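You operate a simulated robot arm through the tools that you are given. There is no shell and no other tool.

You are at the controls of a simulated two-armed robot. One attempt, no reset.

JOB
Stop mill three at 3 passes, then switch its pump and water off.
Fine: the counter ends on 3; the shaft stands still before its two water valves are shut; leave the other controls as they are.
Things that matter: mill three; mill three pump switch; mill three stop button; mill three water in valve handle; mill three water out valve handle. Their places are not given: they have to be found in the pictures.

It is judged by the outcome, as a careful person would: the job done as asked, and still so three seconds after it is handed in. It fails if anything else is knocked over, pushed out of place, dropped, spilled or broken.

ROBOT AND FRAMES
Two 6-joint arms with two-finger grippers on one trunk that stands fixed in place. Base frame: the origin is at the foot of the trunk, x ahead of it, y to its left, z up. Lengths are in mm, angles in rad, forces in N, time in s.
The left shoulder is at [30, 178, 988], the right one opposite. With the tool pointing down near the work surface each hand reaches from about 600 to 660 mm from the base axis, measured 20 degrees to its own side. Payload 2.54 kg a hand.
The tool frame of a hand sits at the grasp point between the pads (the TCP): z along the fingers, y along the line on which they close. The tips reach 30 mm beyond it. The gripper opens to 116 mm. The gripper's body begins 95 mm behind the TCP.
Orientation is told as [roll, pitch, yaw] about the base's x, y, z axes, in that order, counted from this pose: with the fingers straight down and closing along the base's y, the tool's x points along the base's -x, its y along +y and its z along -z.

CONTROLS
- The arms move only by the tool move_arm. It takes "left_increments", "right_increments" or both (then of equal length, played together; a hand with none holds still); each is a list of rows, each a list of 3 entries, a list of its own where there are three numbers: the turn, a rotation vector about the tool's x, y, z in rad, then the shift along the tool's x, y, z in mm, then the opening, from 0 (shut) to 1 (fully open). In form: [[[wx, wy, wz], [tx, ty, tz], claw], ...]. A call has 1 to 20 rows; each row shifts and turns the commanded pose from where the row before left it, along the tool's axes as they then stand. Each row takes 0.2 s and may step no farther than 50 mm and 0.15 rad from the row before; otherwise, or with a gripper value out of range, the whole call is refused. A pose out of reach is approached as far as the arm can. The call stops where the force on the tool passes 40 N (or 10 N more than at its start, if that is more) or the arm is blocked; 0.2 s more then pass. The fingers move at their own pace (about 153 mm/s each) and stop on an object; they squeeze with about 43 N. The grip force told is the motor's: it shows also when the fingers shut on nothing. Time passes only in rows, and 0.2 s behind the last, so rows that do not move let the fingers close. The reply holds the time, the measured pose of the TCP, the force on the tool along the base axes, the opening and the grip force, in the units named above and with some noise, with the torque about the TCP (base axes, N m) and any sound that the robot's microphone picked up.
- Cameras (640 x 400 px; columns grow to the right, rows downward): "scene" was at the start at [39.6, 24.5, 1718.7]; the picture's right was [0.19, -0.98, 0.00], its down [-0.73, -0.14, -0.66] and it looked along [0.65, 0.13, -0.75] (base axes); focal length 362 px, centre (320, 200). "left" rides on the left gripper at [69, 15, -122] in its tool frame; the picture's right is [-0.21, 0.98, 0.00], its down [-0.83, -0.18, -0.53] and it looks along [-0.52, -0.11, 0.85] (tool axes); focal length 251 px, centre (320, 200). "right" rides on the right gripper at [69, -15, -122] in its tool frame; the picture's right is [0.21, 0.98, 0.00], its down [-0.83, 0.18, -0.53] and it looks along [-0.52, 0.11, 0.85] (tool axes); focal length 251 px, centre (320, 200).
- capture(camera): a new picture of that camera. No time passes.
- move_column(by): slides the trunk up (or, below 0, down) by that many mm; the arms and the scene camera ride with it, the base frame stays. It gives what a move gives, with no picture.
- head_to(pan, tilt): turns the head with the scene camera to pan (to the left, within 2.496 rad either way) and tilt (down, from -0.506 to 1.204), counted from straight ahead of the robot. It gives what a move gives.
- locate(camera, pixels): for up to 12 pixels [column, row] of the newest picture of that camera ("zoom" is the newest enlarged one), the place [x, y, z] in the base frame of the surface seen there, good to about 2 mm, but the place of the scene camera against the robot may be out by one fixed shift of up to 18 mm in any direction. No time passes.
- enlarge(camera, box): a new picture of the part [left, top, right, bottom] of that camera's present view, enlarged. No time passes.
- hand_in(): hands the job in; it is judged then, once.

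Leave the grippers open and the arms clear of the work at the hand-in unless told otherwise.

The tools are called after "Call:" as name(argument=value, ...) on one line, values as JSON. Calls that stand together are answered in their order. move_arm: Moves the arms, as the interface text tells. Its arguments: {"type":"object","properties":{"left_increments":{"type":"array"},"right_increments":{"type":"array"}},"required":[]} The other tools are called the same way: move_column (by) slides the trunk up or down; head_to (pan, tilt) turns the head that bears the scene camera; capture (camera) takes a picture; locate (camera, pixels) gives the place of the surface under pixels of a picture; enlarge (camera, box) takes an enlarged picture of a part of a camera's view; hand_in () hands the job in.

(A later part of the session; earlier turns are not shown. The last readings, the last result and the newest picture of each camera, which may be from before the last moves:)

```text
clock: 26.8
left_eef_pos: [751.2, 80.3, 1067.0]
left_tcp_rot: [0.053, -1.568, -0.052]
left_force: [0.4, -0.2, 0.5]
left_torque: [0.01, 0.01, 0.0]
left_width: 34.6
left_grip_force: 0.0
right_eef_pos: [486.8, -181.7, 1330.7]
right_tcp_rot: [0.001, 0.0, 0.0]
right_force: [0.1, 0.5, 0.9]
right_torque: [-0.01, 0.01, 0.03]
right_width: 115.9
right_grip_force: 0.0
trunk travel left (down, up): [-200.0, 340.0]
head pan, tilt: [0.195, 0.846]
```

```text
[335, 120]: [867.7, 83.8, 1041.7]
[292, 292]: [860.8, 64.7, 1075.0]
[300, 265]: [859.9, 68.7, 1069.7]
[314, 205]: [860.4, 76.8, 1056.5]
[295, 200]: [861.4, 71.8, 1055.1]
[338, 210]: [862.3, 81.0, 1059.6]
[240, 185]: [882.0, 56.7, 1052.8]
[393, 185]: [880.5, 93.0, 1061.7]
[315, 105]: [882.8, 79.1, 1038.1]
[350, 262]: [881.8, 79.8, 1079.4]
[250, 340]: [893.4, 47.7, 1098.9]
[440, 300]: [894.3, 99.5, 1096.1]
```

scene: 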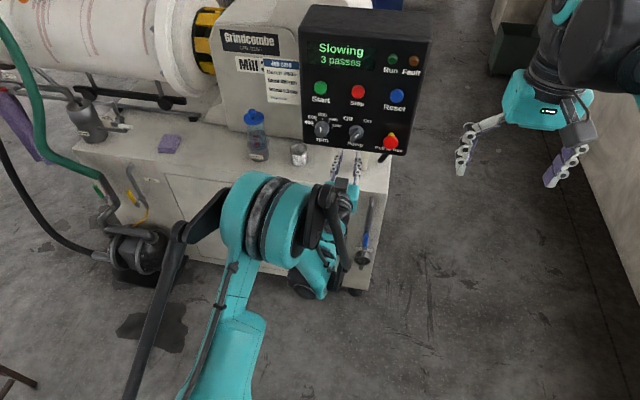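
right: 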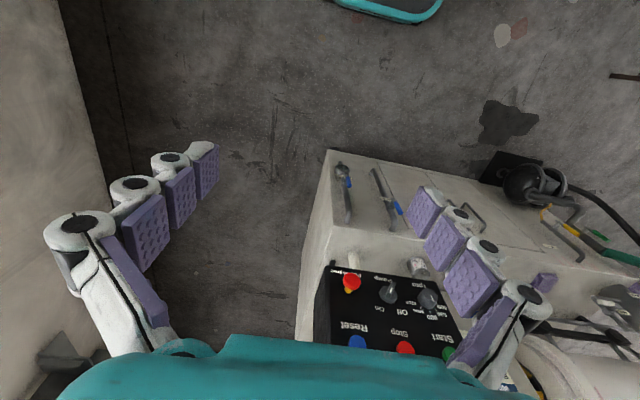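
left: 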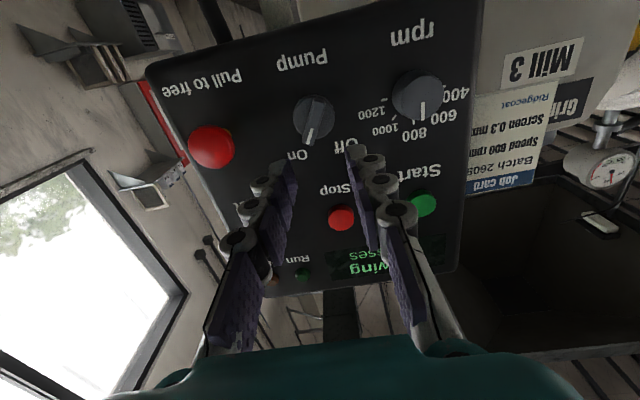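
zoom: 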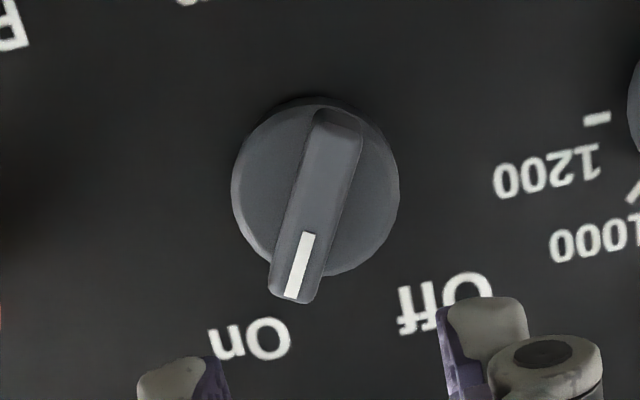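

The switch axis is about y=74.5, z=1058.7; the bar stands ~31° right of vertical, front at x=860, disc at x=882. I centre the hand on that axis and roll it +0.54 rad so the fingers straddle the bar, still well back.

Call:
move_arm(left_increments=[[[0, 0, 0], [8.3, -5.8, 0], 0.35], [[0, 0, 0.135], [0, 0, 0], 0.35], [[0, 0, 0.135], [0, 0, 0], 0.35], [[0, 0, 0.135], [0, 0, 0], 0.35], [[0, 0, 0.135], [0, 0, 0], 0.35], [[0, 0, 0], [0, 0, 30], 0.35], [[0, 0, 0], [0, 0, 0], 0.35]])

Call:
capture(camera="left")

Call:
capture(camera="scene")

```text
clock: 28.4
left_eef_pos: [779.3, 73.6, 1060.4]
left_tcp_rot: [1.571, -1.03, -1.571]
left_force: [0.0, -1.1, -0.9]
left_torque: [0.01, 0.03, 0.01]
left_width: 40.6
left_grip_force: 0.0
right_eef_pos: [484.9, -182.8, 1332.0]
right_tcp_rot: [0.0, -0.002, 0.0]
right_force: [-0.1, 0.4, 1.0]
right_torque: [0.01, -0.02, 0.01]
right_width: 116.0
right_grip_force: 0.1
trunk travel left (down, up): [-200.0, 340.0]
head pan, tilt: [0.195, 0.846]
```

```text
taken
```

left: 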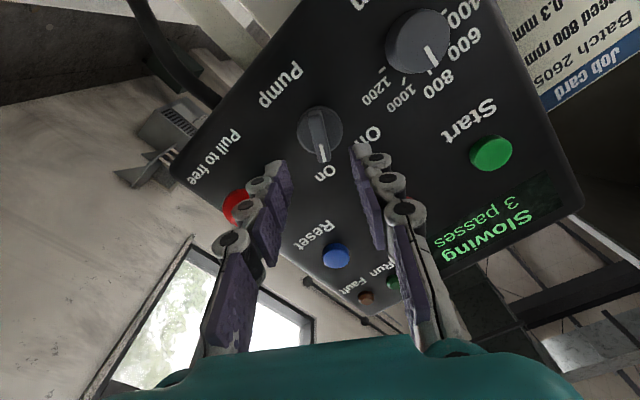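

```text
taken
```

scene: 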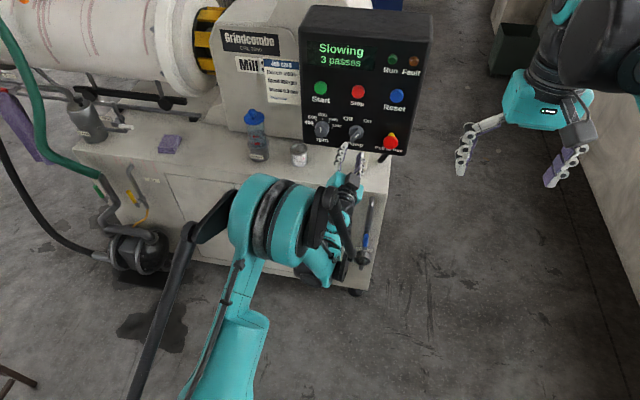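

The bar now looks nearly straight between the fingers. I measure it again from this nearer view.

Call:
enlarge(camera="left", box=[280, 90, 360, 170])

```text
5.00 times, centred on (320, 130) of left
```

zoom: 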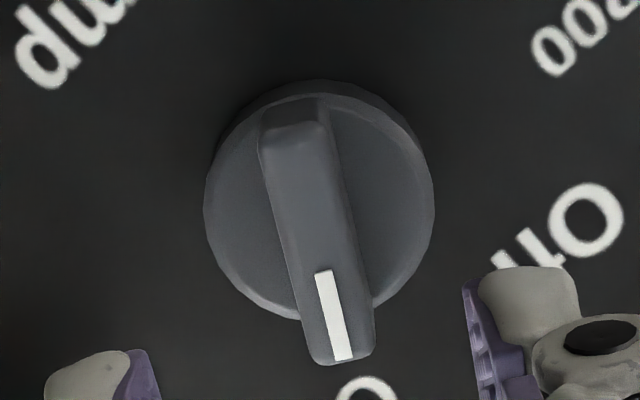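

Call:
locate(camera="zoom", pixels=[[340, 355], [320, 250], [290, 135], [300, 200], [328, 200], [345, 300], [308, 320], [212, 190], [428, 215], [310, 88], [225, 270], [405, 290]])

```text
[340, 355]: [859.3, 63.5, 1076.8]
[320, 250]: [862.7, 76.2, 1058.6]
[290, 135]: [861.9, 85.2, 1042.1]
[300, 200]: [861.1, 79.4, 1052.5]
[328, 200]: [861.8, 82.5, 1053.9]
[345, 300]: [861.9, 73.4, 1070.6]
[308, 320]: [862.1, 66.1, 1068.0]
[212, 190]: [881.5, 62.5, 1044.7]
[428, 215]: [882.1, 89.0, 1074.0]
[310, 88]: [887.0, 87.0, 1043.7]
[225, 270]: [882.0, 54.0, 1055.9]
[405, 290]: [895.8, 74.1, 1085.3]
```

Axis and angle confirmed (74.3, 1059.5; 32°). I advance 65 mm so the tips straddle the bar with ~6 mm left before the disc, then close gently on it.

Call:
move_arm(left_increments=[[[0, 0, 0], [0, 0, 30], 0.35], [[0, 0, 0], [0, 0, 20], 0.35], [[0, 0, 0], [0, 0, 15], 0.35], [[0, 0, 0], [0, 0, 0], 0.35]])

Call:
capture(camera="left")

Call:
enlarge(camera="scene", box=[290, 30, 440, 180])

```text
clock: 29.4
left_eef_pos: [845.5, 73.1, 1060.8]
left_tcp_rot: [1.569, -1.032, -1.571]
left_force: [-0.5, -0.3, -0.4]
left_torque: [0.01, 0.01, 0.0]
left_width: 40.6
left_grip_force: 0.1
right_eef_pos: [486.4, -182.4, 1330.8]
right_tcp_rot: [0.0, -0.001, 0.0]
right_force: [0.2, -0.2, 0.1]
right_torque: [0.0, -0.05, 0.02]
right_width: 116.1
right_grip_force: 0.0
trunk travel left (down, up): [-200.0, 340.0]
head pan, tilt: [0.195, 0.846]
```

```text
taken
```

left: 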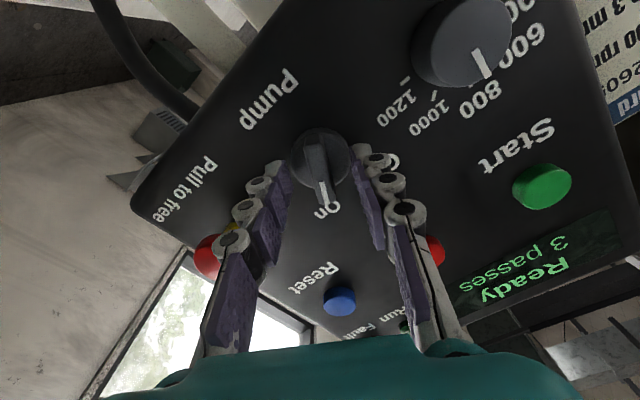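

```text
2.67 times, centred on (365, 105) of scene
```

zoom: 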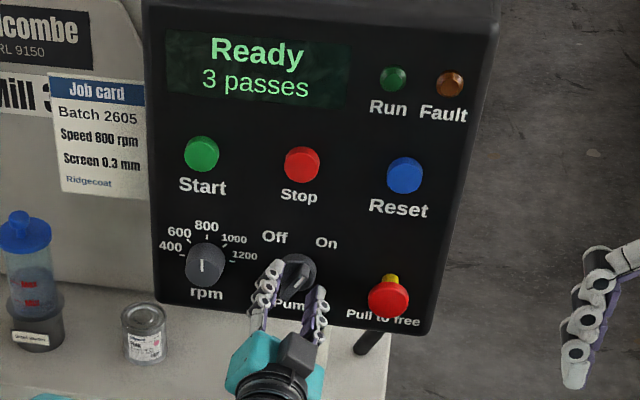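

Display reads "Ready / 3 passes": the mill has run down. The fingers straddle the bar; I close on it.

Call:
move_arm(left_increments=[[[0, 0, 0], [0, 0, 0], 0.15], [[0, 0, 0], [0, 0, 0], 0.08], [[0, 0, 0], [0, 0, 0], 0.05], [[0, 0, 0], [0, 0, 0], 0.05]])

Call:
capture(camera="left")

```text
clock: 30.4
left_eef_pos: [846.1, 74.4, 1059.0]
left_tcp_rot: [1.571, -1.032, -1.568]
left_force: [4.7, 2.2, 4.5]
left_torque: [-0.42, 0.14, 0.22]
left_width: 11.6
left_grip_force: 38.8
right_eef_pos: [486.7, -181.7, 1331.2]
right_tcp_rot: [0.0, 0.0, 0.001]
right_force: [0.0, -0.3, -0.2]
right_torque: [0.0, -0.02, 0.05]
right_width: 116.1
right_grip_force: 0.0
trunk travel left (down, up): [-200.0, 340.0]
head pan, tilt: [0.195, 0.846]
```

```text
taken
```

left: 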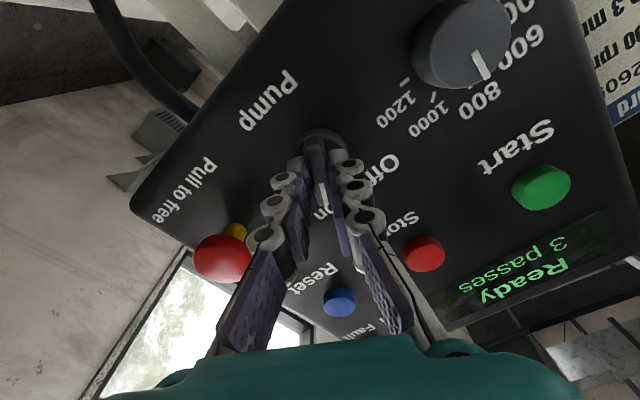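

The bar is held (width 11.6 mm, small forces). I turn it counter-clockwise toward Off, first about 0.68 rad.

Call:
move_arm(left_increments=[[[0, 0, -0.135], [0, 0, 0], 0.05], [[0, 0, -0.135], [0, 0, 0], 0.05], [[0, 0, -0.135], [0, 0, 0], 0.05], [[0, 0, -0.135], [0, 0, 0], 0.05], [[0, 0, -0.135], [0, 0, 0], 0.05]])

Call:
capture(camera="left")

```text
clock: 31.6
left_eef_pos: [846.6, 75.3, 1059.4]
left_tcp_rot: [-1.565, -1.431, 1.566]
left_force: [9.5, 5.7, 6.8]
left_torque: [0.03, 0.1, 0.1]
left_width: 11.7
left_grip_force: 38.8
right_eef_pos: [488.7, -182.2, 1330.9]
right_tcp_rot: [0.001, 0.001, -0.002]
right_force: [-0.5, 0.3, -0.4]
right_torque: [-0.02, -0.01, 0.01]
right_width: 116.2
right_grip_force: 0.0
trunk travel left (down, up): [-200.0, 340.0]
head pan, tilt: [0.195, 0.846]
```

```text
taken
```

left: 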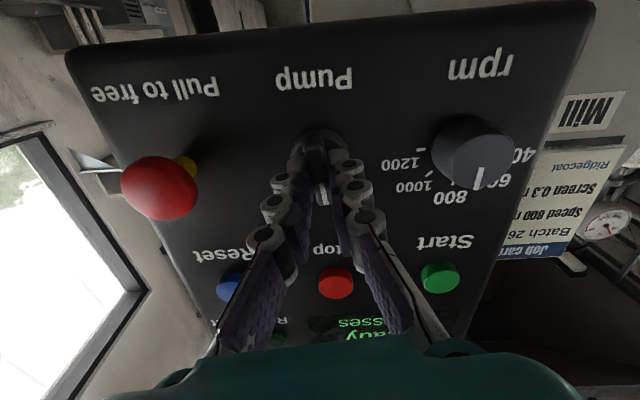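

The bar turns with the hand. I go on another ~0.42 rad to the Off mark.

Call:
move_arm(left_increments=[[[0, 0, -0.135], [0, 0, 0], 0.05], [[0, 0, -0.135], [0, 0, 0], 0.05], [[0, 0, -0.135], [0, 0, 0], 0.05], [[0, 0, 0], [0, 0, 0], 0.05]])

Call:
capture(camera="left")

Call:
enlarge(camera="scene", box=[290, 30, 440, 180])

```text
clock: 32.6
left_eef_pos: [846.7, 74.4, 1060.2]
left_tcp_rot: [-1.57, -1.029, 1.568]
left_force: [11.3, 6.0, 6.6]
left_torque: [0.56, -0.45, 0.3]
left_width: 11.6
left_grip_force: 38.8
right_eef_pos: [486.8, -181.9, 1330.2]
right_tcp_rot: [-0.001, 0.0, 0.0]
right_force: [-0.9, -0.3, 0.4]
right_torque: [-0.02, -0.01, -0.01]
right_width: 116.1
right_grip_force: 0.0
trunk travel left (down, up): [-200.0, 340.0]
head pan, tilt: [0.195, 0.846]
```

```text
taken
```

left: 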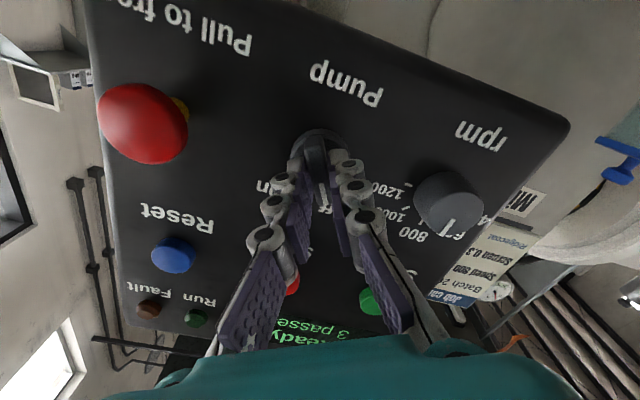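

```text
2.67 times, centred on (365, 105) of scene
```

zoom: 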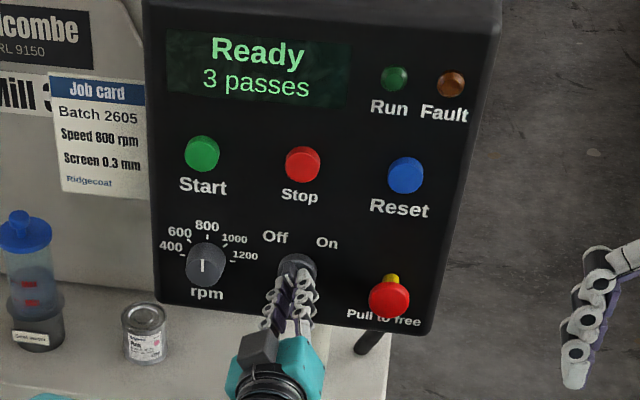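

Resistance is rising slightly near Off. I nudge a last 0.05 rad, then open and back away to inspect.

Call:
move_arm(left_increments=[[[0, 0, -0.05], [0, 0, 0], 0.05], [[0, 0, 0], [0, 0, 0], 0.05]])

```text
clock: 33.2
left_eef_pos: [846.9, 74.2, 1059.6]
left_tcp_rot: [-1.571, -0.982, 1.569]
left_force: [6.2, 6.2, 3.2]
left_torque: [0.99, -0.18, 0.21]
left_width: 12.3
left_grip_force: 38.7
right_eef_pos: [487.8, -182.7, 1331.2]
right_tcp_rot: [-0.001, 0.0, -0.001]
right_force: [0.3, -0.5, -0.2]
right_torque: [-0.01, 0.05, 0.01]
right_width: 116.0
right_grip_force: 0.1
trunk travel left (down, up): [-200.0, 340.0]
head pan, tilt: [0.195, 0.846]
```

Torque rose to ~1 N·m and the fingers spread slightly: the switch is at its end stop. I open and pull straight back.

Call:
move_arm(left_increments=[[[0, 0, 0], [0, 0, 0], 0.3], [[0, 0, 0], [0, 0, 0], 0.35], [[0, 0, 0], [0, 0, 0], 0.35], [[0, 0, 0], [0, 0, -25], 0.35], [[0, 0, 0], [0, 0, -40], 0.35], [[0, 0, 0], [0, 0, -40], 0.35], [[0, 0, 0], [0, 0, -40], 0.35]])

Call:
capture(camera="left")

Call:
capture(camera="scene")

Call:
enlarge(camera="scene", box=[300, 75, 420, 160])

```text
clock: 34.8
left_eef_pos: [704.4, 71.8, 1064.7]
left_tcp_rot: [-1.566, -0.98, 1.57]
left_force: [-0.3, 0.1, 0.3]
left_torque: [0.03, 0.01, -0.02]
left_width: 40.4
left_grip_force: 0.1
left hand out of reach, approached as far as the arm can: row 7
right_eef_pos: [484.5, -182.9, 1331.4]
right_tcp_rot: [0.001, -0.001, -0.001]
right_force: [-0.4, 0.0, 0.1]
right_torque: [-0.04, -0.02, 0.0]
right_width: 116.2
right_grip_force: 0.1
trunk travel left (down, up): [-200.0, 340.0]
head pan, tilt: [0.195, 0.846]
```

```text
taken
```

left: 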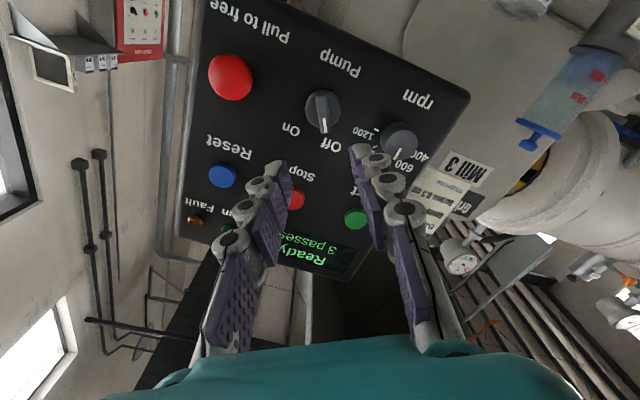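

```text
taken
```

scene: 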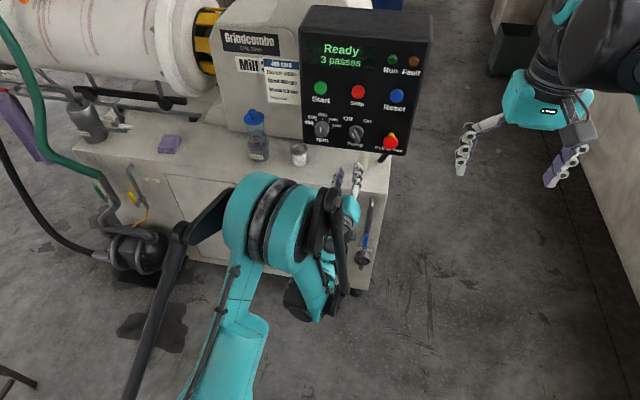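

```text
4.71 times, centred on (360, 118) of scene
```

zoom: 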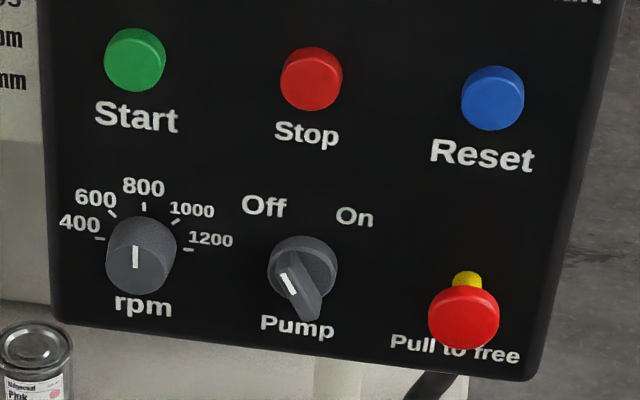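

The pump pointer now stands at Off, the counter at "Ready / 3 passes", and the other controls look untouched. I save a view of the striped shaft coupling (205, 40) to check that it stands still, and roll the hand level again while moving a bit forward from its reach limit.

Call:
enlarge(camera="scene", box=[170, 0, 270, 70])

Call:
move_arm(left_increments=[[[0, 0, 0], [0, 0, 25], 0.35], [[0, 0, 0.148], [0, 0, 10], 0.35], [[0, 0, 0.148], [0, 0, 0], 0.35], [[0, 0, 0.148], [0, 0, 0], 0.35], [[0, 0, 0.146], [0, 0, 0], 0.35]])

Call:
enlarge(camera="scene", box=[170, 0, 270, 70])

```text
5.71 times, centred on (220, 35) of scene
```

zoom: 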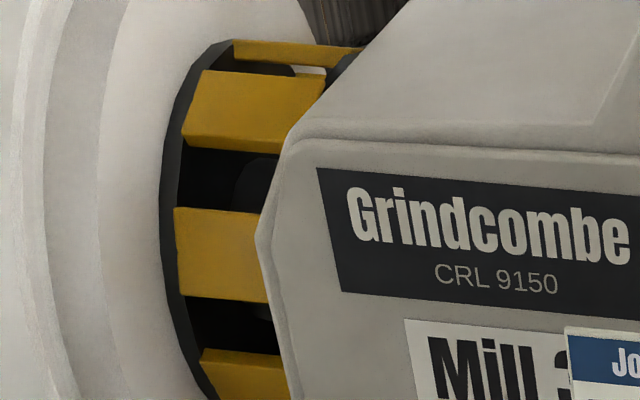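

```text
clock: 36.0
left_eef_pos: [740.0, 73.3, 1063.5]
left_tcp_rot: [1.454, -1.566, -1.455]
left_force: [0.5, 0.6, 0.3]
left_torque: [-0.02, 0.03, -0.01]
left_width: 40.7
left_grip_force: 0.1
right_eef_pos: [486.9, -181.5, 1330.4]
right_tcp_rot: [0.0, -0.002, 0.0]
right_force: [-0.1, 0.2, -0.5]
right_torque: [0.0, 0.0, 0.03]
right_width: 116.0
right_grip_force: 0.0
trunk travel left (down, up): [-200.0, 340.0]
head pan, tilt: [0.195, 0.846]
```

```text
5.71 times, centred on (220, 35) of scene
```

zoom: 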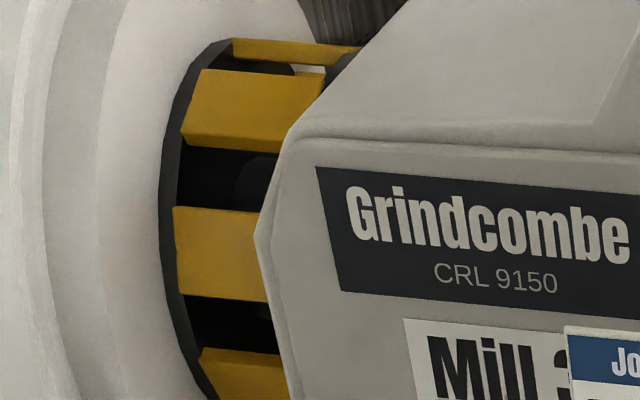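

The yellow stripes, which were elsewhere while running, are identical 1.2 s apart: the shaft stands still. Now I lower the trunk so the hand gets to valve height (hand at x=740, clear of the levers at x≥816).

Call:
move_column(by=-100)

Call:
capture(camera="scene")

Call:
capture(camera="left")

```text
clock: 37.3
left_eef_pos: [740.2, 72.7, 964.3]
left_tcp_rot: [1.212, -1.572, -1.212]
left_force: [1.2, -0.7, 0.1]
left_torque: [-0.01, 0.03, -0.01]
left_width: 40.4
left_grip_force: 0.0
right_eef_pos: [486.2, -182.6, 1230.8]
right_tcp_rot: [-0.001, 0.0, 0.001]
right_force: [-0.3, -0.1, 1.0]
right_torque: [0.02, 0.02, -0.01]
right_width: 115.8
right_grip_force: 0.1
trunk travel left (down, up): [-100.0, 440.0]
head pan, tilt: [0.195, 0.846]
```

```text
taken
```

scene: 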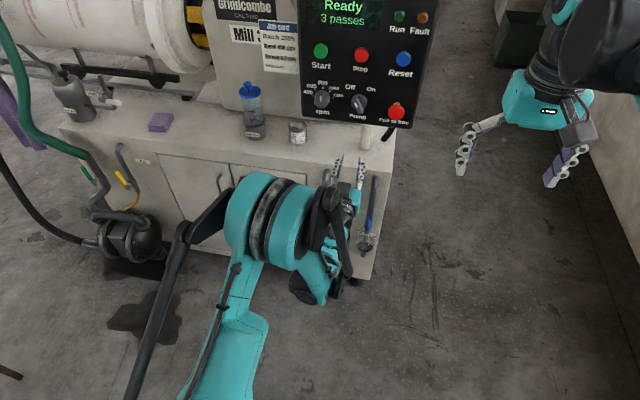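

```text
taken
```

left: 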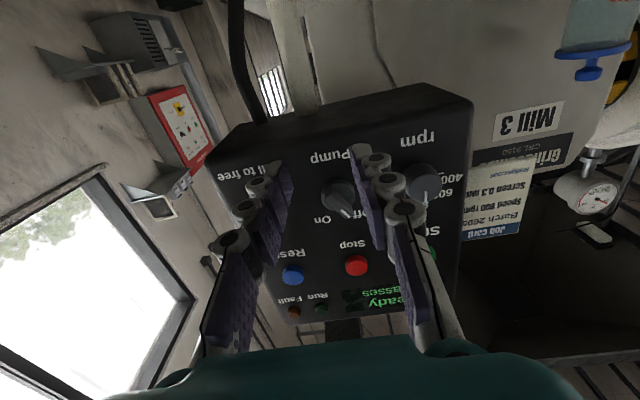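

All clear; lowering the last 100 mm.

Call:
move_column(by=-100)

Call:
capture(camera="scene")

```text
clock: 38.7
left_eef_pos: [739.6, 72.1, 864.2]
left_tcp_rot: [1.221, -1.57, -1.219]
left_force: [0.5, 1.0, -0.1]
left_torque: [0.0, 0.02, 0.0]
left_width: 40.5
left_grip_force: 0.0
right_eef_pos: [486.1, -182.8, 1131.2]
right_tcp_rot: [0.001, 0.0, -0.001]
right_force: [0.3, -0.3, 1.0]
right_torque: [0.0, 0.0, 0.01]
right_width: 116.3
right_grip_force: 0.0
trunk travel left (down, up): [0.0, 540.0]
head pan, tilt: [0.195, 0.846]
```

```text
taken
```

scene: 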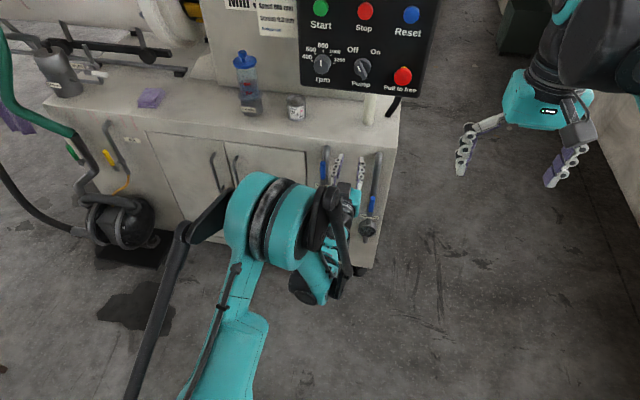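

Both blue levers are in view (323,172 and 373,203). I bring the hand in front of the Water-in lever, tips still ~45 mm short of it.

Call:
move_arm(left_increments=[[[0, 0, 0], [25, 28.3, 0], 0.45], [[0, 0, 0], [32, 28.3, 0], 0.45], [[0, 0, 0], [37, 28.3, 0], 0.45], [[0, 0, 0], [0, 0, 0], 0.45]])

Call:
capture(camera="left")

Call:
capture(camera="scene")

```text
clock: 39.7
left_eef_pos: [770.1, 155.4, 784.1]
left_tcp_rot: [0.899, -1.571, -0.9]
left_force: [0.0, 0.0, -0.2]
left_torque: [-0.02, 0.02, 0.01]
left_width: 52.3
left_grip_force: 0.0
left hand out of reach, approached as far as the arm can: row 2, 3
right_eef_pos: [486.9, -182.6, 1130.3]
right_tcp_rot: [0.0, 0.001, 0.001]
right_force: [0.0, 0.1, -0.4]
right_torque: [0.03, -0.02, 0.02]
right_width: 115.8
right_grip_force: 0.0
trunk travel left (down, up): [0.0, 540.0]
head pan, tilt: [0.195, 0.846]
```

```text
taken
```

left: 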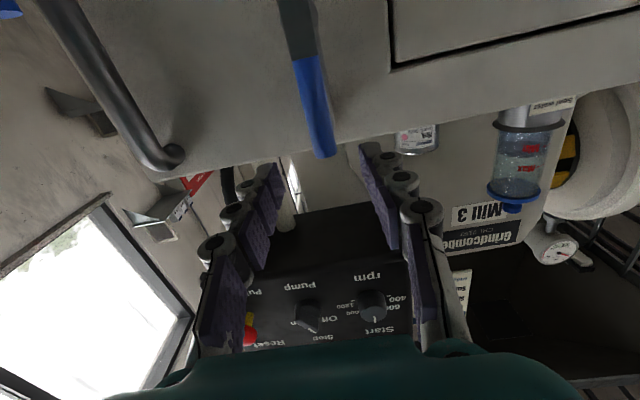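

```text
taken
```

scene: 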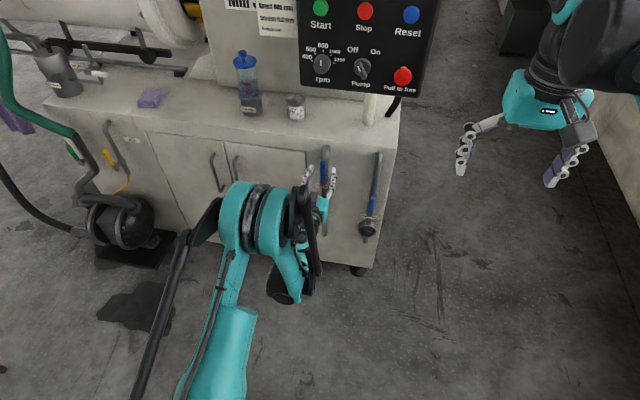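

The arm hit its inner reach limit, settling at [770, 155, 784]; tips still short of the lever. The lever (blue end at 325,150 in the left view) lies between the finger lines. I measure it.

Call:
locate(camera="left", pixels=[[326, 152], [318, 120], [310, 85], [300, 40], [297, 15], [330, 100], [302, 100], [160, 155], [105, 60], [270, 175], [372, 155]])

Call:
enlarge(camera="left", box=[220, 0, 420, 200])

Call:
enlarge(camera="scene", box=[290, 130, 400, 250])

```text
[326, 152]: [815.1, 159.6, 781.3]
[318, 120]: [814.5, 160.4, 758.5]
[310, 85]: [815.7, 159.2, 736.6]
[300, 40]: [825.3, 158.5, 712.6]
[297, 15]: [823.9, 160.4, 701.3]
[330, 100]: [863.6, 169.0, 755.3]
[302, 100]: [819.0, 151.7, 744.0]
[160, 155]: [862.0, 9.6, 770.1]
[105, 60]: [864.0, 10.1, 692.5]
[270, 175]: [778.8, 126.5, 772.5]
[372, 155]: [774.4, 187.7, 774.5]
```

```text
2.00 times, centred on (320, 100) of left
```

zoom: 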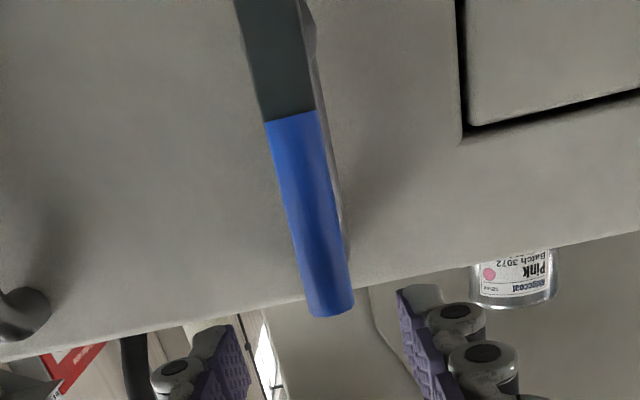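

```text
3.33 times, centred on (345, 190) of scene
```

zoom: 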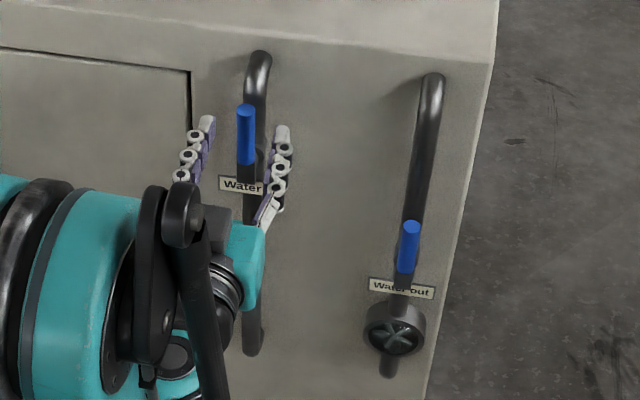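

The lever's axis is at about x=824, y=160, from its pivot (z≈706) up to z≈785. Before going further I make one small forward step to learn where the commanded pose really stands.

Call:
move_arm(left_increments=[[[0, 0, 0], [0, 0, 15], 0.45], [[0, 0, 0], [0, 0, 0], 0.45]])

```text
clock: 40.3
left_eef_pos: [783.1, 155.8, 784.9]
left_tcp_rot: [1.304, -1.57, -1.304]
left_force: [0.2, -0.7, 0.2]
left_torque: [-0.02, 0.01, 0.02]
left_width: 52.1
left_grip_force: 0.1
right_eef_pos: [485.3, -183.3, 1129.5]
right_tcp_rot: [-0.001, 0.0, 0.0]
right_force: [0.2, -0.5, 0.4]
right_torque: [0.0, 0.03, 0.0]
right_width: 116.0
right_grip_force: 0.1
trunk travel left (down, up): [0.0, 540.0]
head pan, tilt: [0.195, 0.846]
```

It steps from the measured pose, good. Now align to y=160, z=765 and slide forward so the fingers straddle the lever (TCP x=810).

Call:
move_arm(left_increments=[[[0, 0, 0], [20, 4, 0], 0.45], [[0, 0, 0], [0, 0, 14], 0.45], [[0, 0, 0], [0, 0, 12], 0.45], [[0, 0, 0], [0, 0, 0], 0.45]])

Call:
capture(camera="left")

Call:
enlarge(camera="scene", box=[290, 130, 400, 250])

```text
clock: 41.3
left_eef_pos: [810.6, 159.3, 764.8]
left_tcp_rot: [1.222, -1.571, -1.221]
left_force: [0.4, -0.4, 0.1]
left_torque: [0.02, -0.03, 0.0]
left_width: 51.9
left_grip_force: 0.0
right_eef_pos: [487.3, -183.6, 1131.3]
right_tcp_rot: [-0.001, 0.0, 0.0]
right_force: [-0.9, 0.4, -0.4]
right_torque: [0.0, -0.01, 0.03]
right_width: 115.9
right_grip_force: 0.1
trunk travel left (down, up): [0.0, 540.0]
head pan, tilt: [0.195, 0.846]
```

```text
taken
```

left: 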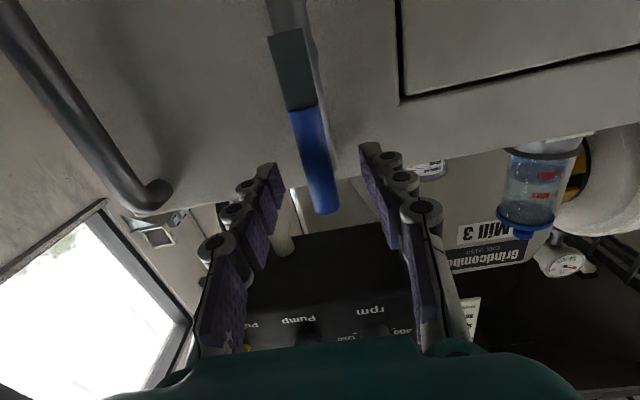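

```text
3.33 times, centred on (345, 190) of scene
```

zoom: 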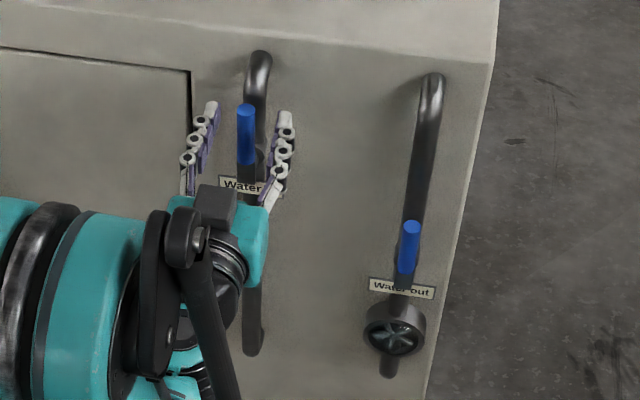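

The lever sits between the fingers and its lower end (290, 33) is now visible. I locate it to settle the pivot height.

Call:
enlarge(camera="left", box=[240, 0, 360, 80])

Call:
locate(camera="left", pixels=[[285, 37], [285, 45], [290, 70], [290, 15], [308, 60], [325, 205], [318, 170]])

```text
5.00 times, centred on (300, 40) of left
```

zoom: 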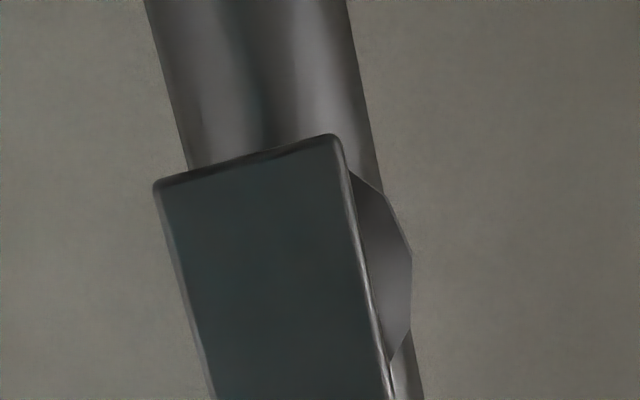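

```text
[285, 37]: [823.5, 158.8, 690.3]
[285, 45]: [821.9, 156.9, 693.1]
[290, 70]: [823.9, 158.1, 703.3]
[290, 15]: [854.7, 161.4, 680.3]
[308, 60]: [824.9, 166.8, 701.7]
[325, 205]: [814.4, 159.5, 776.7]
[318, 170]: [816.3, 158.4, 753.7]
```

The lever runs from z≈690 to 785 with pivot near z≈700. I narrow the fingers to a loose ~25 mm cage and try turning clockwise (top toward the right) by about 0.3 rad around the pivot.

Call:
move_arm(left_increments=[[[0, 0, 0], [0, 0, 0], 0.22], [[0, 0, 0], [0, 0, 0], 0.22], [[0, 0, 0.1], [0.3, -6.5, 0], 0.22], [[0, 0, 0.1], [0.3, -6.5, 0], 0.22], [[0, 0, 0.1], [0.3, -6.5, 0], 0.22]])

Call:
capture(camera="left")

Call:
enlarge(camera="scene", box=[290, 130, 400, 250])

```text
clock: 42.5
left_eef_pos: [810.1, 139.8, 761.9]
left_tcp_rot: [1.568, -1.27, -1.57]
left_force: [0.8, 1.3, -1.1]
left_torque: [0.0, 0.0, 0.03]
left_width: 26.9
left_grip_force: 0.9
right_eef_pos: [485.7, -183.0, 1131.0]
right_tcp_rot: [0.0, 0.0, 0.002]
right_force: [0.0, -0.2, 0.0]
right_torque: [0.04, 0.02, 0.0]
right_width: 115.8
right_grip_force: 0.0
trunk travel left (down, up): [0.0, 540.0]
head pan, tilt: [0.195, 0.846]
```

```text
taken
```

left: 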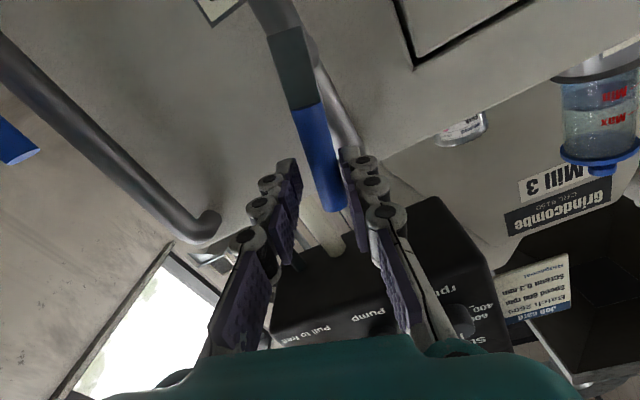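

```text
3.33 times, centred on (345, 190) of scene
```

zoom: 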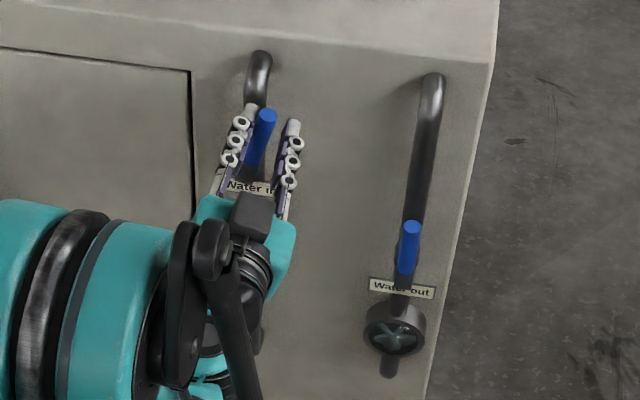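

The lever moves clockwise with almost no force, so that is the closing direction. I carry on around the arc to about 1.47 rad.

Call:
move_arm(left_increments=[[[0, 0, 0.13], [0.55, -8.4, 0], 0.22], [[0, 0, 0.13], [0.55, -8.4, 0], 0.22], [[0, 0, 0.13], [0.55, -8.4, 0], 0.22], [[0, 0, 0.13], [0.55, -8.4, 0], 0.22], [[0, 0, 0.13], [0.55, -8.4, 0], 0.22], [[0, 0, 0.13], [0.55, -8.4, 0], 0.22], [[0, 0, 0.13], [0.55, -8.4, 0], 0.22], [[0, 0, 0.13], [0.55, -8.4, 0], 0.22], [[0, 0, 0.13], [0.55, -8.4, 0], 0.22]])

Call:
capture(camera="left")

Call:
enlarge(camera="scene", box=[290, 130, 400, 250])

```text
clock: 44.5
left_eef_pos: [808.9, 94.7, 705.0]
left_tcp_rot: [1.575, -0.099, -1.571]
left_force: [0.1, 0.4, 0.7]
left_torque: [-0.03, -0.01, 0.02]
left_width: 26.5
left_grip_force: 0.5
right_eef_pos: [486.7, -182.4, 1130.6]
right_tcp_rot: [0.0, 0.002, -0.001]
right_force: [-0.9, 0.7, -0.4]
right_torque: [-0.04, -0.01, -0.02]
right_width: 116.0
right_grip_force: 0.1
trunk travel left (down, up): [0.0, 540.0]
head pan, tilt: [0.195, 0.846]
```

```text
taken
```

left: 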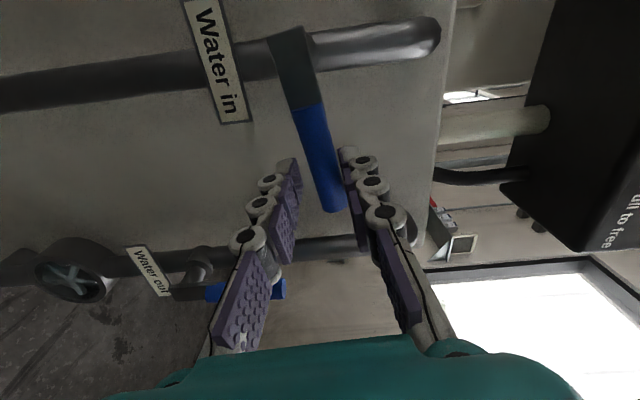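

```text
3.33 times, centred on (345, 190) of scene
```

zoom: 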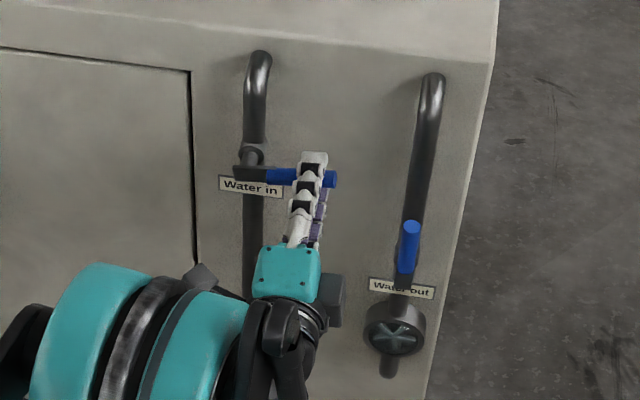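

Lever is nearly horizontal. I measure its angle.

Call:
locate(camera="left", pixels=[[287, 40], [295, 85], [312, 130], [322, 170], [330, 200], [230, 60], [380, 48]])

```text
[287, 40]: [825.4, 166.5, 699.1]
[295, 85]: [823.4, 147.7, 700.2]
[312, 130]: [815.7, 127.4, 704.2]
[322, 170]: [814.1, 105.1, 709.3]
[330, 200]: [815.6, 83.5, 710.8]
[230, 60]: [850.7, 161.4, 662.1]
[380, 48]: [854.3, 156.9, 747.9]
```

The lever is at about 82°; I go on in small steps watching the force for the end stop.

Call:
move_arm(left_increments=[[[0, 0, 0.06], [0.1, -3.9, 0], 0.22], [[0, 0, 0.06], [0.1, -3.9, 0], 0.22], [[0, 0, 0.03], [0.0, -1.9, 0], 0.22]])

Call:
capture(camera="left")

Call:
locate(camera="left", pixels=[[285, 40], [295, 85], [312, 130], [322, 170], [330, 200]])

```text
clock: 45.3
left_eef_pos: [810.0, 98.9, 696.1]
left_tcp_rot: [1.595, 0.047, -1.577]
left_force: [-0.6, -0.5, 1.3]
left_torque: [-0.01, -0.03, 0.04]
left_width: 26.4
left_grip_force: 0.4
left hand out of reach, approached as far as the arm can: row 3
right_eef_pos: [485.2, -182.8, 1131.6]
right_tcp_rot: [-0.001, 0.001, 0.0]
right_force: [0.5, -0.1, -0.2]
right_torque: [-0.01, -0.02, 0.0]
right_width: 116.0
right_grip_force: 0.0
trunk travel left (down, up): [0.0, 540.0]
head pan, tilt: [0.195, 0.846]
```

```text
taken
```

left: 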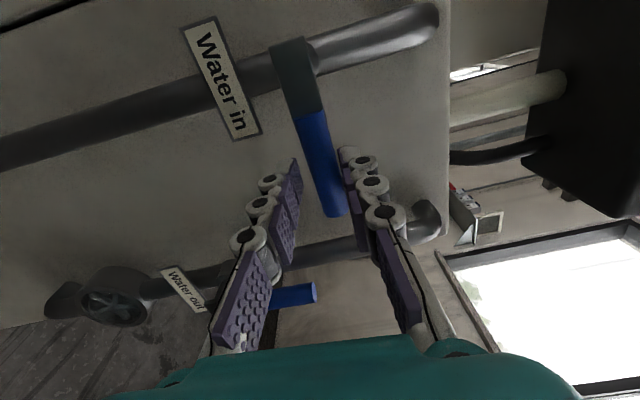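

```text
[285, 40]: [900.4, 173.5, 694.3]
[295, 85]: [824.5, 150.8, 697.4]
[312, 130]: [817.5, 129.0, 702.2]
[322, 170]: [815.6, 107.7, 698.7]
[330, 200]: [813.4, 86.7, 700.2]
```

About 2–3° remain and no stop felt yet; the hand reported a reach limit on the last turn. I push straight down (tool −y is now base −z) in small steps until the stop resists.

Call:
move_arm(left_increments=[[[0, 0, 0], [0, -3, 0], 0.22], [[0, 0, 0], [0, -2, 0], 0.22]])

Call:
capture(camera="left")

Call:
locate(camera="left", pixels=[[288, 55], [295, 85], [312, 130], [322, 170], [330, 200], [335, 210]])

```text
clock: 45.9
left_eef_pos: [809.6, 101.6, 692.9]
left_tcp_rot: [1.596, 0.047, -1.577]
left_force: [-0.5, -2.3, 7.3]
left_torque: [-0.05, -0.11, -0.09]
left_width: 31.0
left_grip_force: 4.9
left hand out of reach, approached as far as the arm can: row 1, 2
right_eef_pos: [485.5, -182.8, 1131.0]
right_tcp_rot: [0.001, 0.001, 0.0]
right_force: [-1.6, -0.9, 0.1]
right_torque: [0.0, 0.01, 0.01]
right_width: 116.0
right_grip_force: 0.1
trunk travel left (down, up): [0.0, 540.0]
head pan, tilt: [0.195, 0.846]
```

```text
taken
```

left: 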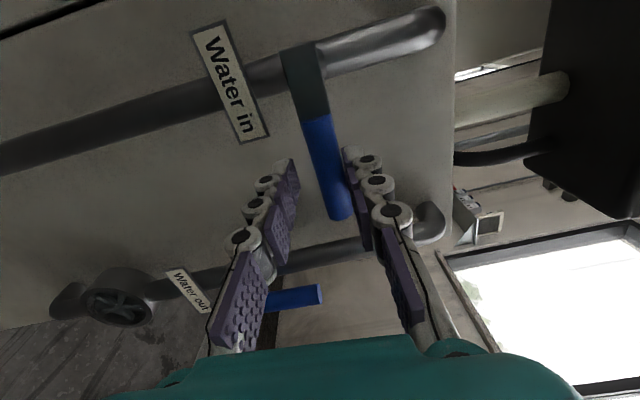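

```text
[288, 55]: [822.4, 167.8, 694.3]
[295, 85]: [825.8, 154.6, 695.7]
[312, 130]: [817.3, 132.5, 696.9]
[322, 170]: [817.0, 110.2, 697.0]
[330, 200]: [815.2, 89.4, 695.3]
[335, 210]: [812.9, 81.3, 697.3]
```

The lever reads level (z≈695–697 along its length) and the stop pushes back at ~7 N: Water in is shut. I open the fingers and draw straight back.

Call:
move_arm(left_increments=[[[0, 0, 0], [0, 2, 0], 0.4], [[0, 0, 0], [0, 0, 0], 0.4], [[0, 0, 0], [0, 0, -15], 0.4], [[0, 0, 0], [0, 0, -15], 0.4], [[0, 0, 0], [0, 0, -10], 0.4]])

Call:
capture(camera="left")

Call:
capture(camera="scene")

```text
clock: 47.1
left_eef_pos: [795.0, 107.9, 695.5]
left_tcp_rot: [1.594, 0.048, -1.576]
left_force: [1.1, -0.2, -0.3]
left_torque: [-0.02, -0.01, 0.0]
left_width: 46.2
left_grip_force: 0.0
left hand out of reach, approached as far as the arm can: row 1, 3, 4, 5
right_eef_pos: [486.9, -183.3, 1130.5]
right_tcp_rot: [0.0, 0.0, 0.001]
right_force: [-0.7, -0.1, 0.5]
right_torque: [0.01, 0.02, -0.01]
right_width: 116.0
right_grip_force: 0.1
trunk travel left (down, up): [0.0, 540.0]
head pan, tilt: [0.195, 0.846]
```

```text
taken
```

left: 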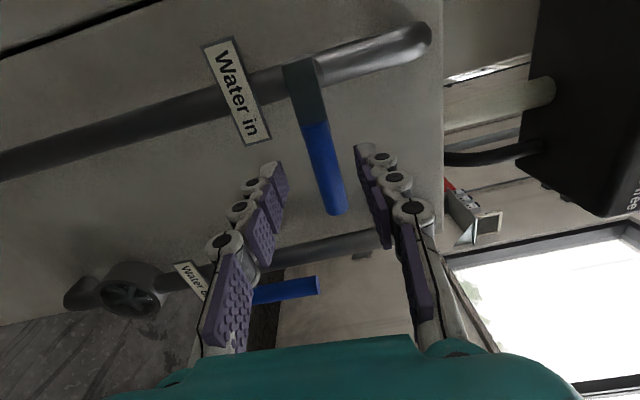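

```text
taken
```

scene: 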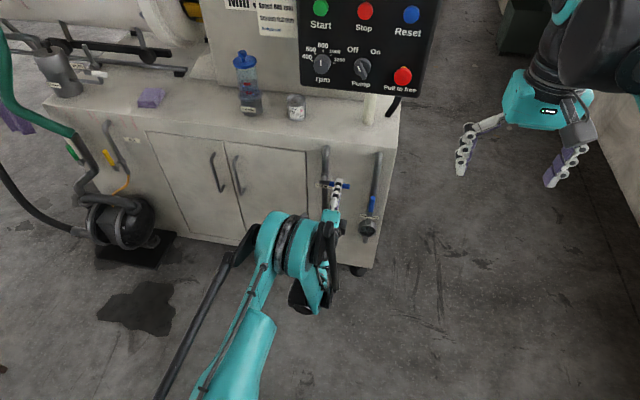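

The arm is at its inner limit (x=795), tips still alongside the lever. Sliding sideways off the lever's free end (toward −y, i.e. tool −x) is the clean exit, and it also lengthens the reach.

Call:
move_arm(left_increments=[[[0, 0, 0], [-15, 0, 0], 0.4], [[0, 0, 0], [-20, 0, 0], 0.4], [[0, 0, 0], [-20, 0, 0], 0.4], [[0, 0, 0], [0, 0, 0], 0.4]])

Call:
capture(camera="left")

Call:
enlarge(camera="scene", box=[290, 130, 400, 250])

```text
clock: 48.1
left_eef_pos: [798.4, 68.6, 691.9]
left_tcp_rot: [1.606, 0.044, -1.58]
left_force: [-0.8, 0.4, 0.3]
left_torque: [-0.01, -0.01, -0.02]
left_width: 46.6
left_grip_force: 0.2
left hand out of reach, approached as far as the arm can: row 1, 2, 3
right_eef_pos: [486.8, -182.4, 1130.7]
right_tcp_rot: [0.001, 0.001, 0.0]
right_force: [-0.7, 0.1, 0.0]
right_torque: [-0.05, -0.02, 0.0]
right_width: 116.1
right_grip_force: 0.0
trunk travel left (down, up): [0.0, 540.0]
head pan, tilt: [0.195, 0.846]
```

```text
taken
```

left: 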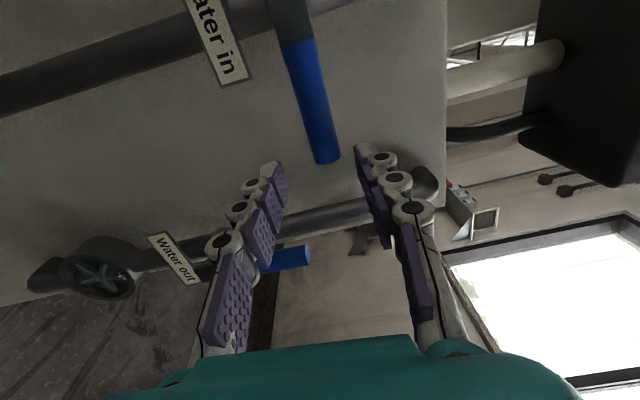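

```text
3.33 times, centred on (345, 190) of scene
```

zoom: 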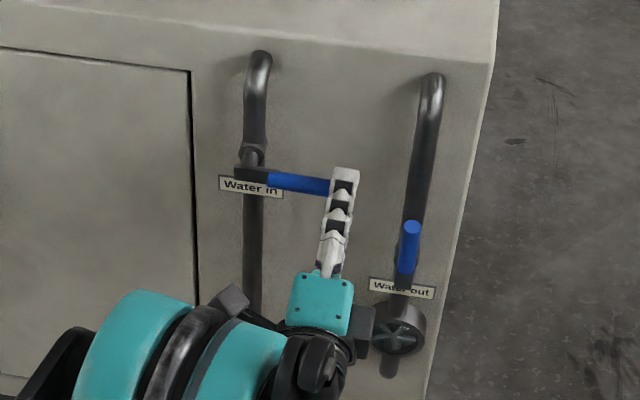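

The Water-in lever stands level, parallel with its label, and the fingers are just off its end. I close the fingers, move a further 12 mm away, then roll the hand back level in place.

Call:
move_arm(left_increments=[[[0, 0, 0], [-6, 0, 0], 0.4], [[0, 0, 0], [-8, 0, 0], 0.2], [[0, 0, -0.1], [0, 0, 0], 0], [[0, 0, -0.14], [0, 0, 0], 0], [[0, 0, -0.14], [0, 0, 0], 0], [[0, 0, -0.14], [0, 0, 0], 0]])

Call:
capture(camera="scene")

```text
clock: 48.8
left_eef_pos: [801.7, 59.5, 692.5]
left_tcp_rot: [1.594, -0.002, -1.589]
left_force: [-9.1, -17.8, 8.6]
left_torque: [0.21, -0.32, -0.29]
left_width: 0.0
left_grip_force: 28.2
left hand out of reach, approached as far as the arm can: row 1, 2
right_eef_pos: [487.2, -185.9, 1130.8]
right_tcp_rot: [0.002, 0.0, -0.001]
right_force: [1.8, 1.6, 0.2]
right_torque: [0.01, 0.09, 0.02]
right_width: 116.0
right_grip_force: 0.1
trunk travel left (down, up): [0.0, 540.0]
head pan, tilt: [0.195, 0.846]
stopped in row 3 (left hand): the force on the tool passed its limit at 50 N (the readings are from after the stop); the commanded pose is now the measured one
```

```text
taken
```

scene: 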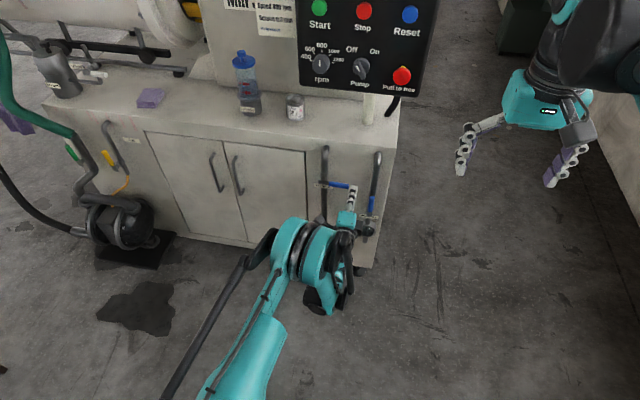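

The call stopped on a 50 N force spike with the reading now falling. Before anything else I look closely for contact.

Call:
capture(camera="left")

Call:
enlarge(camera="scene", box=[290, 130, 400, 250])

Call:
enlarge(camera="scene", box=[220, 170, 420, 330])

```text
taken
```

left: 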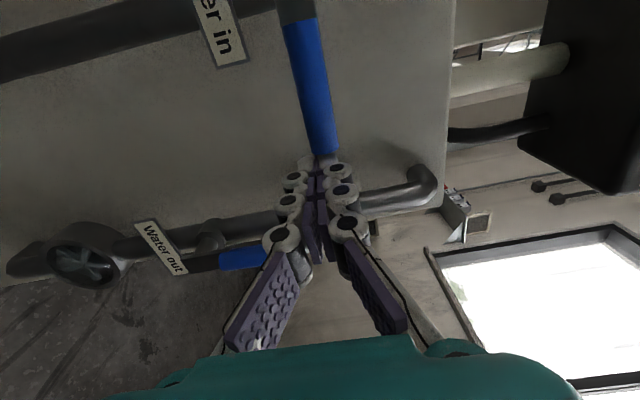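

```text
3.33 times, centred on (345, 190) of scene
```

zoom: 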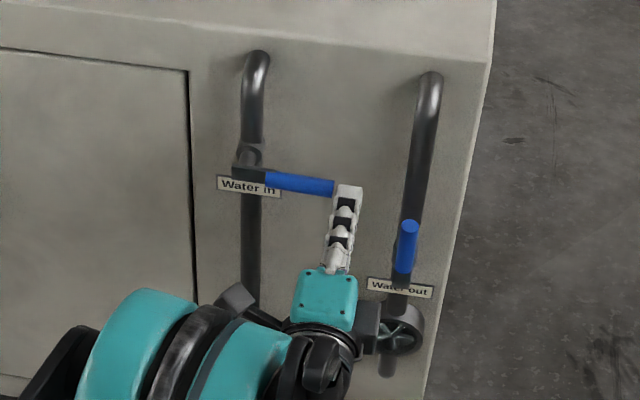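

```text
2.50 times, centred on (320, 250) of scene
```

zoom: 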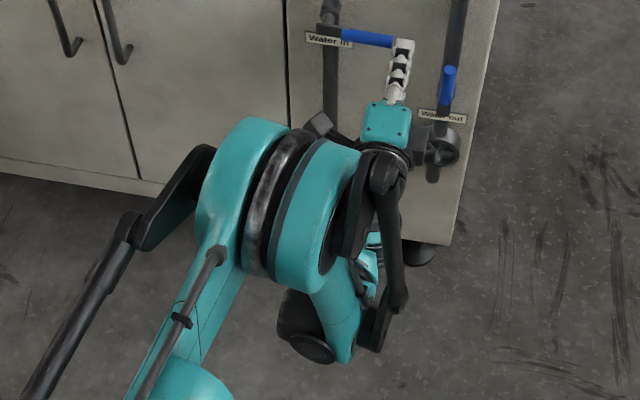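

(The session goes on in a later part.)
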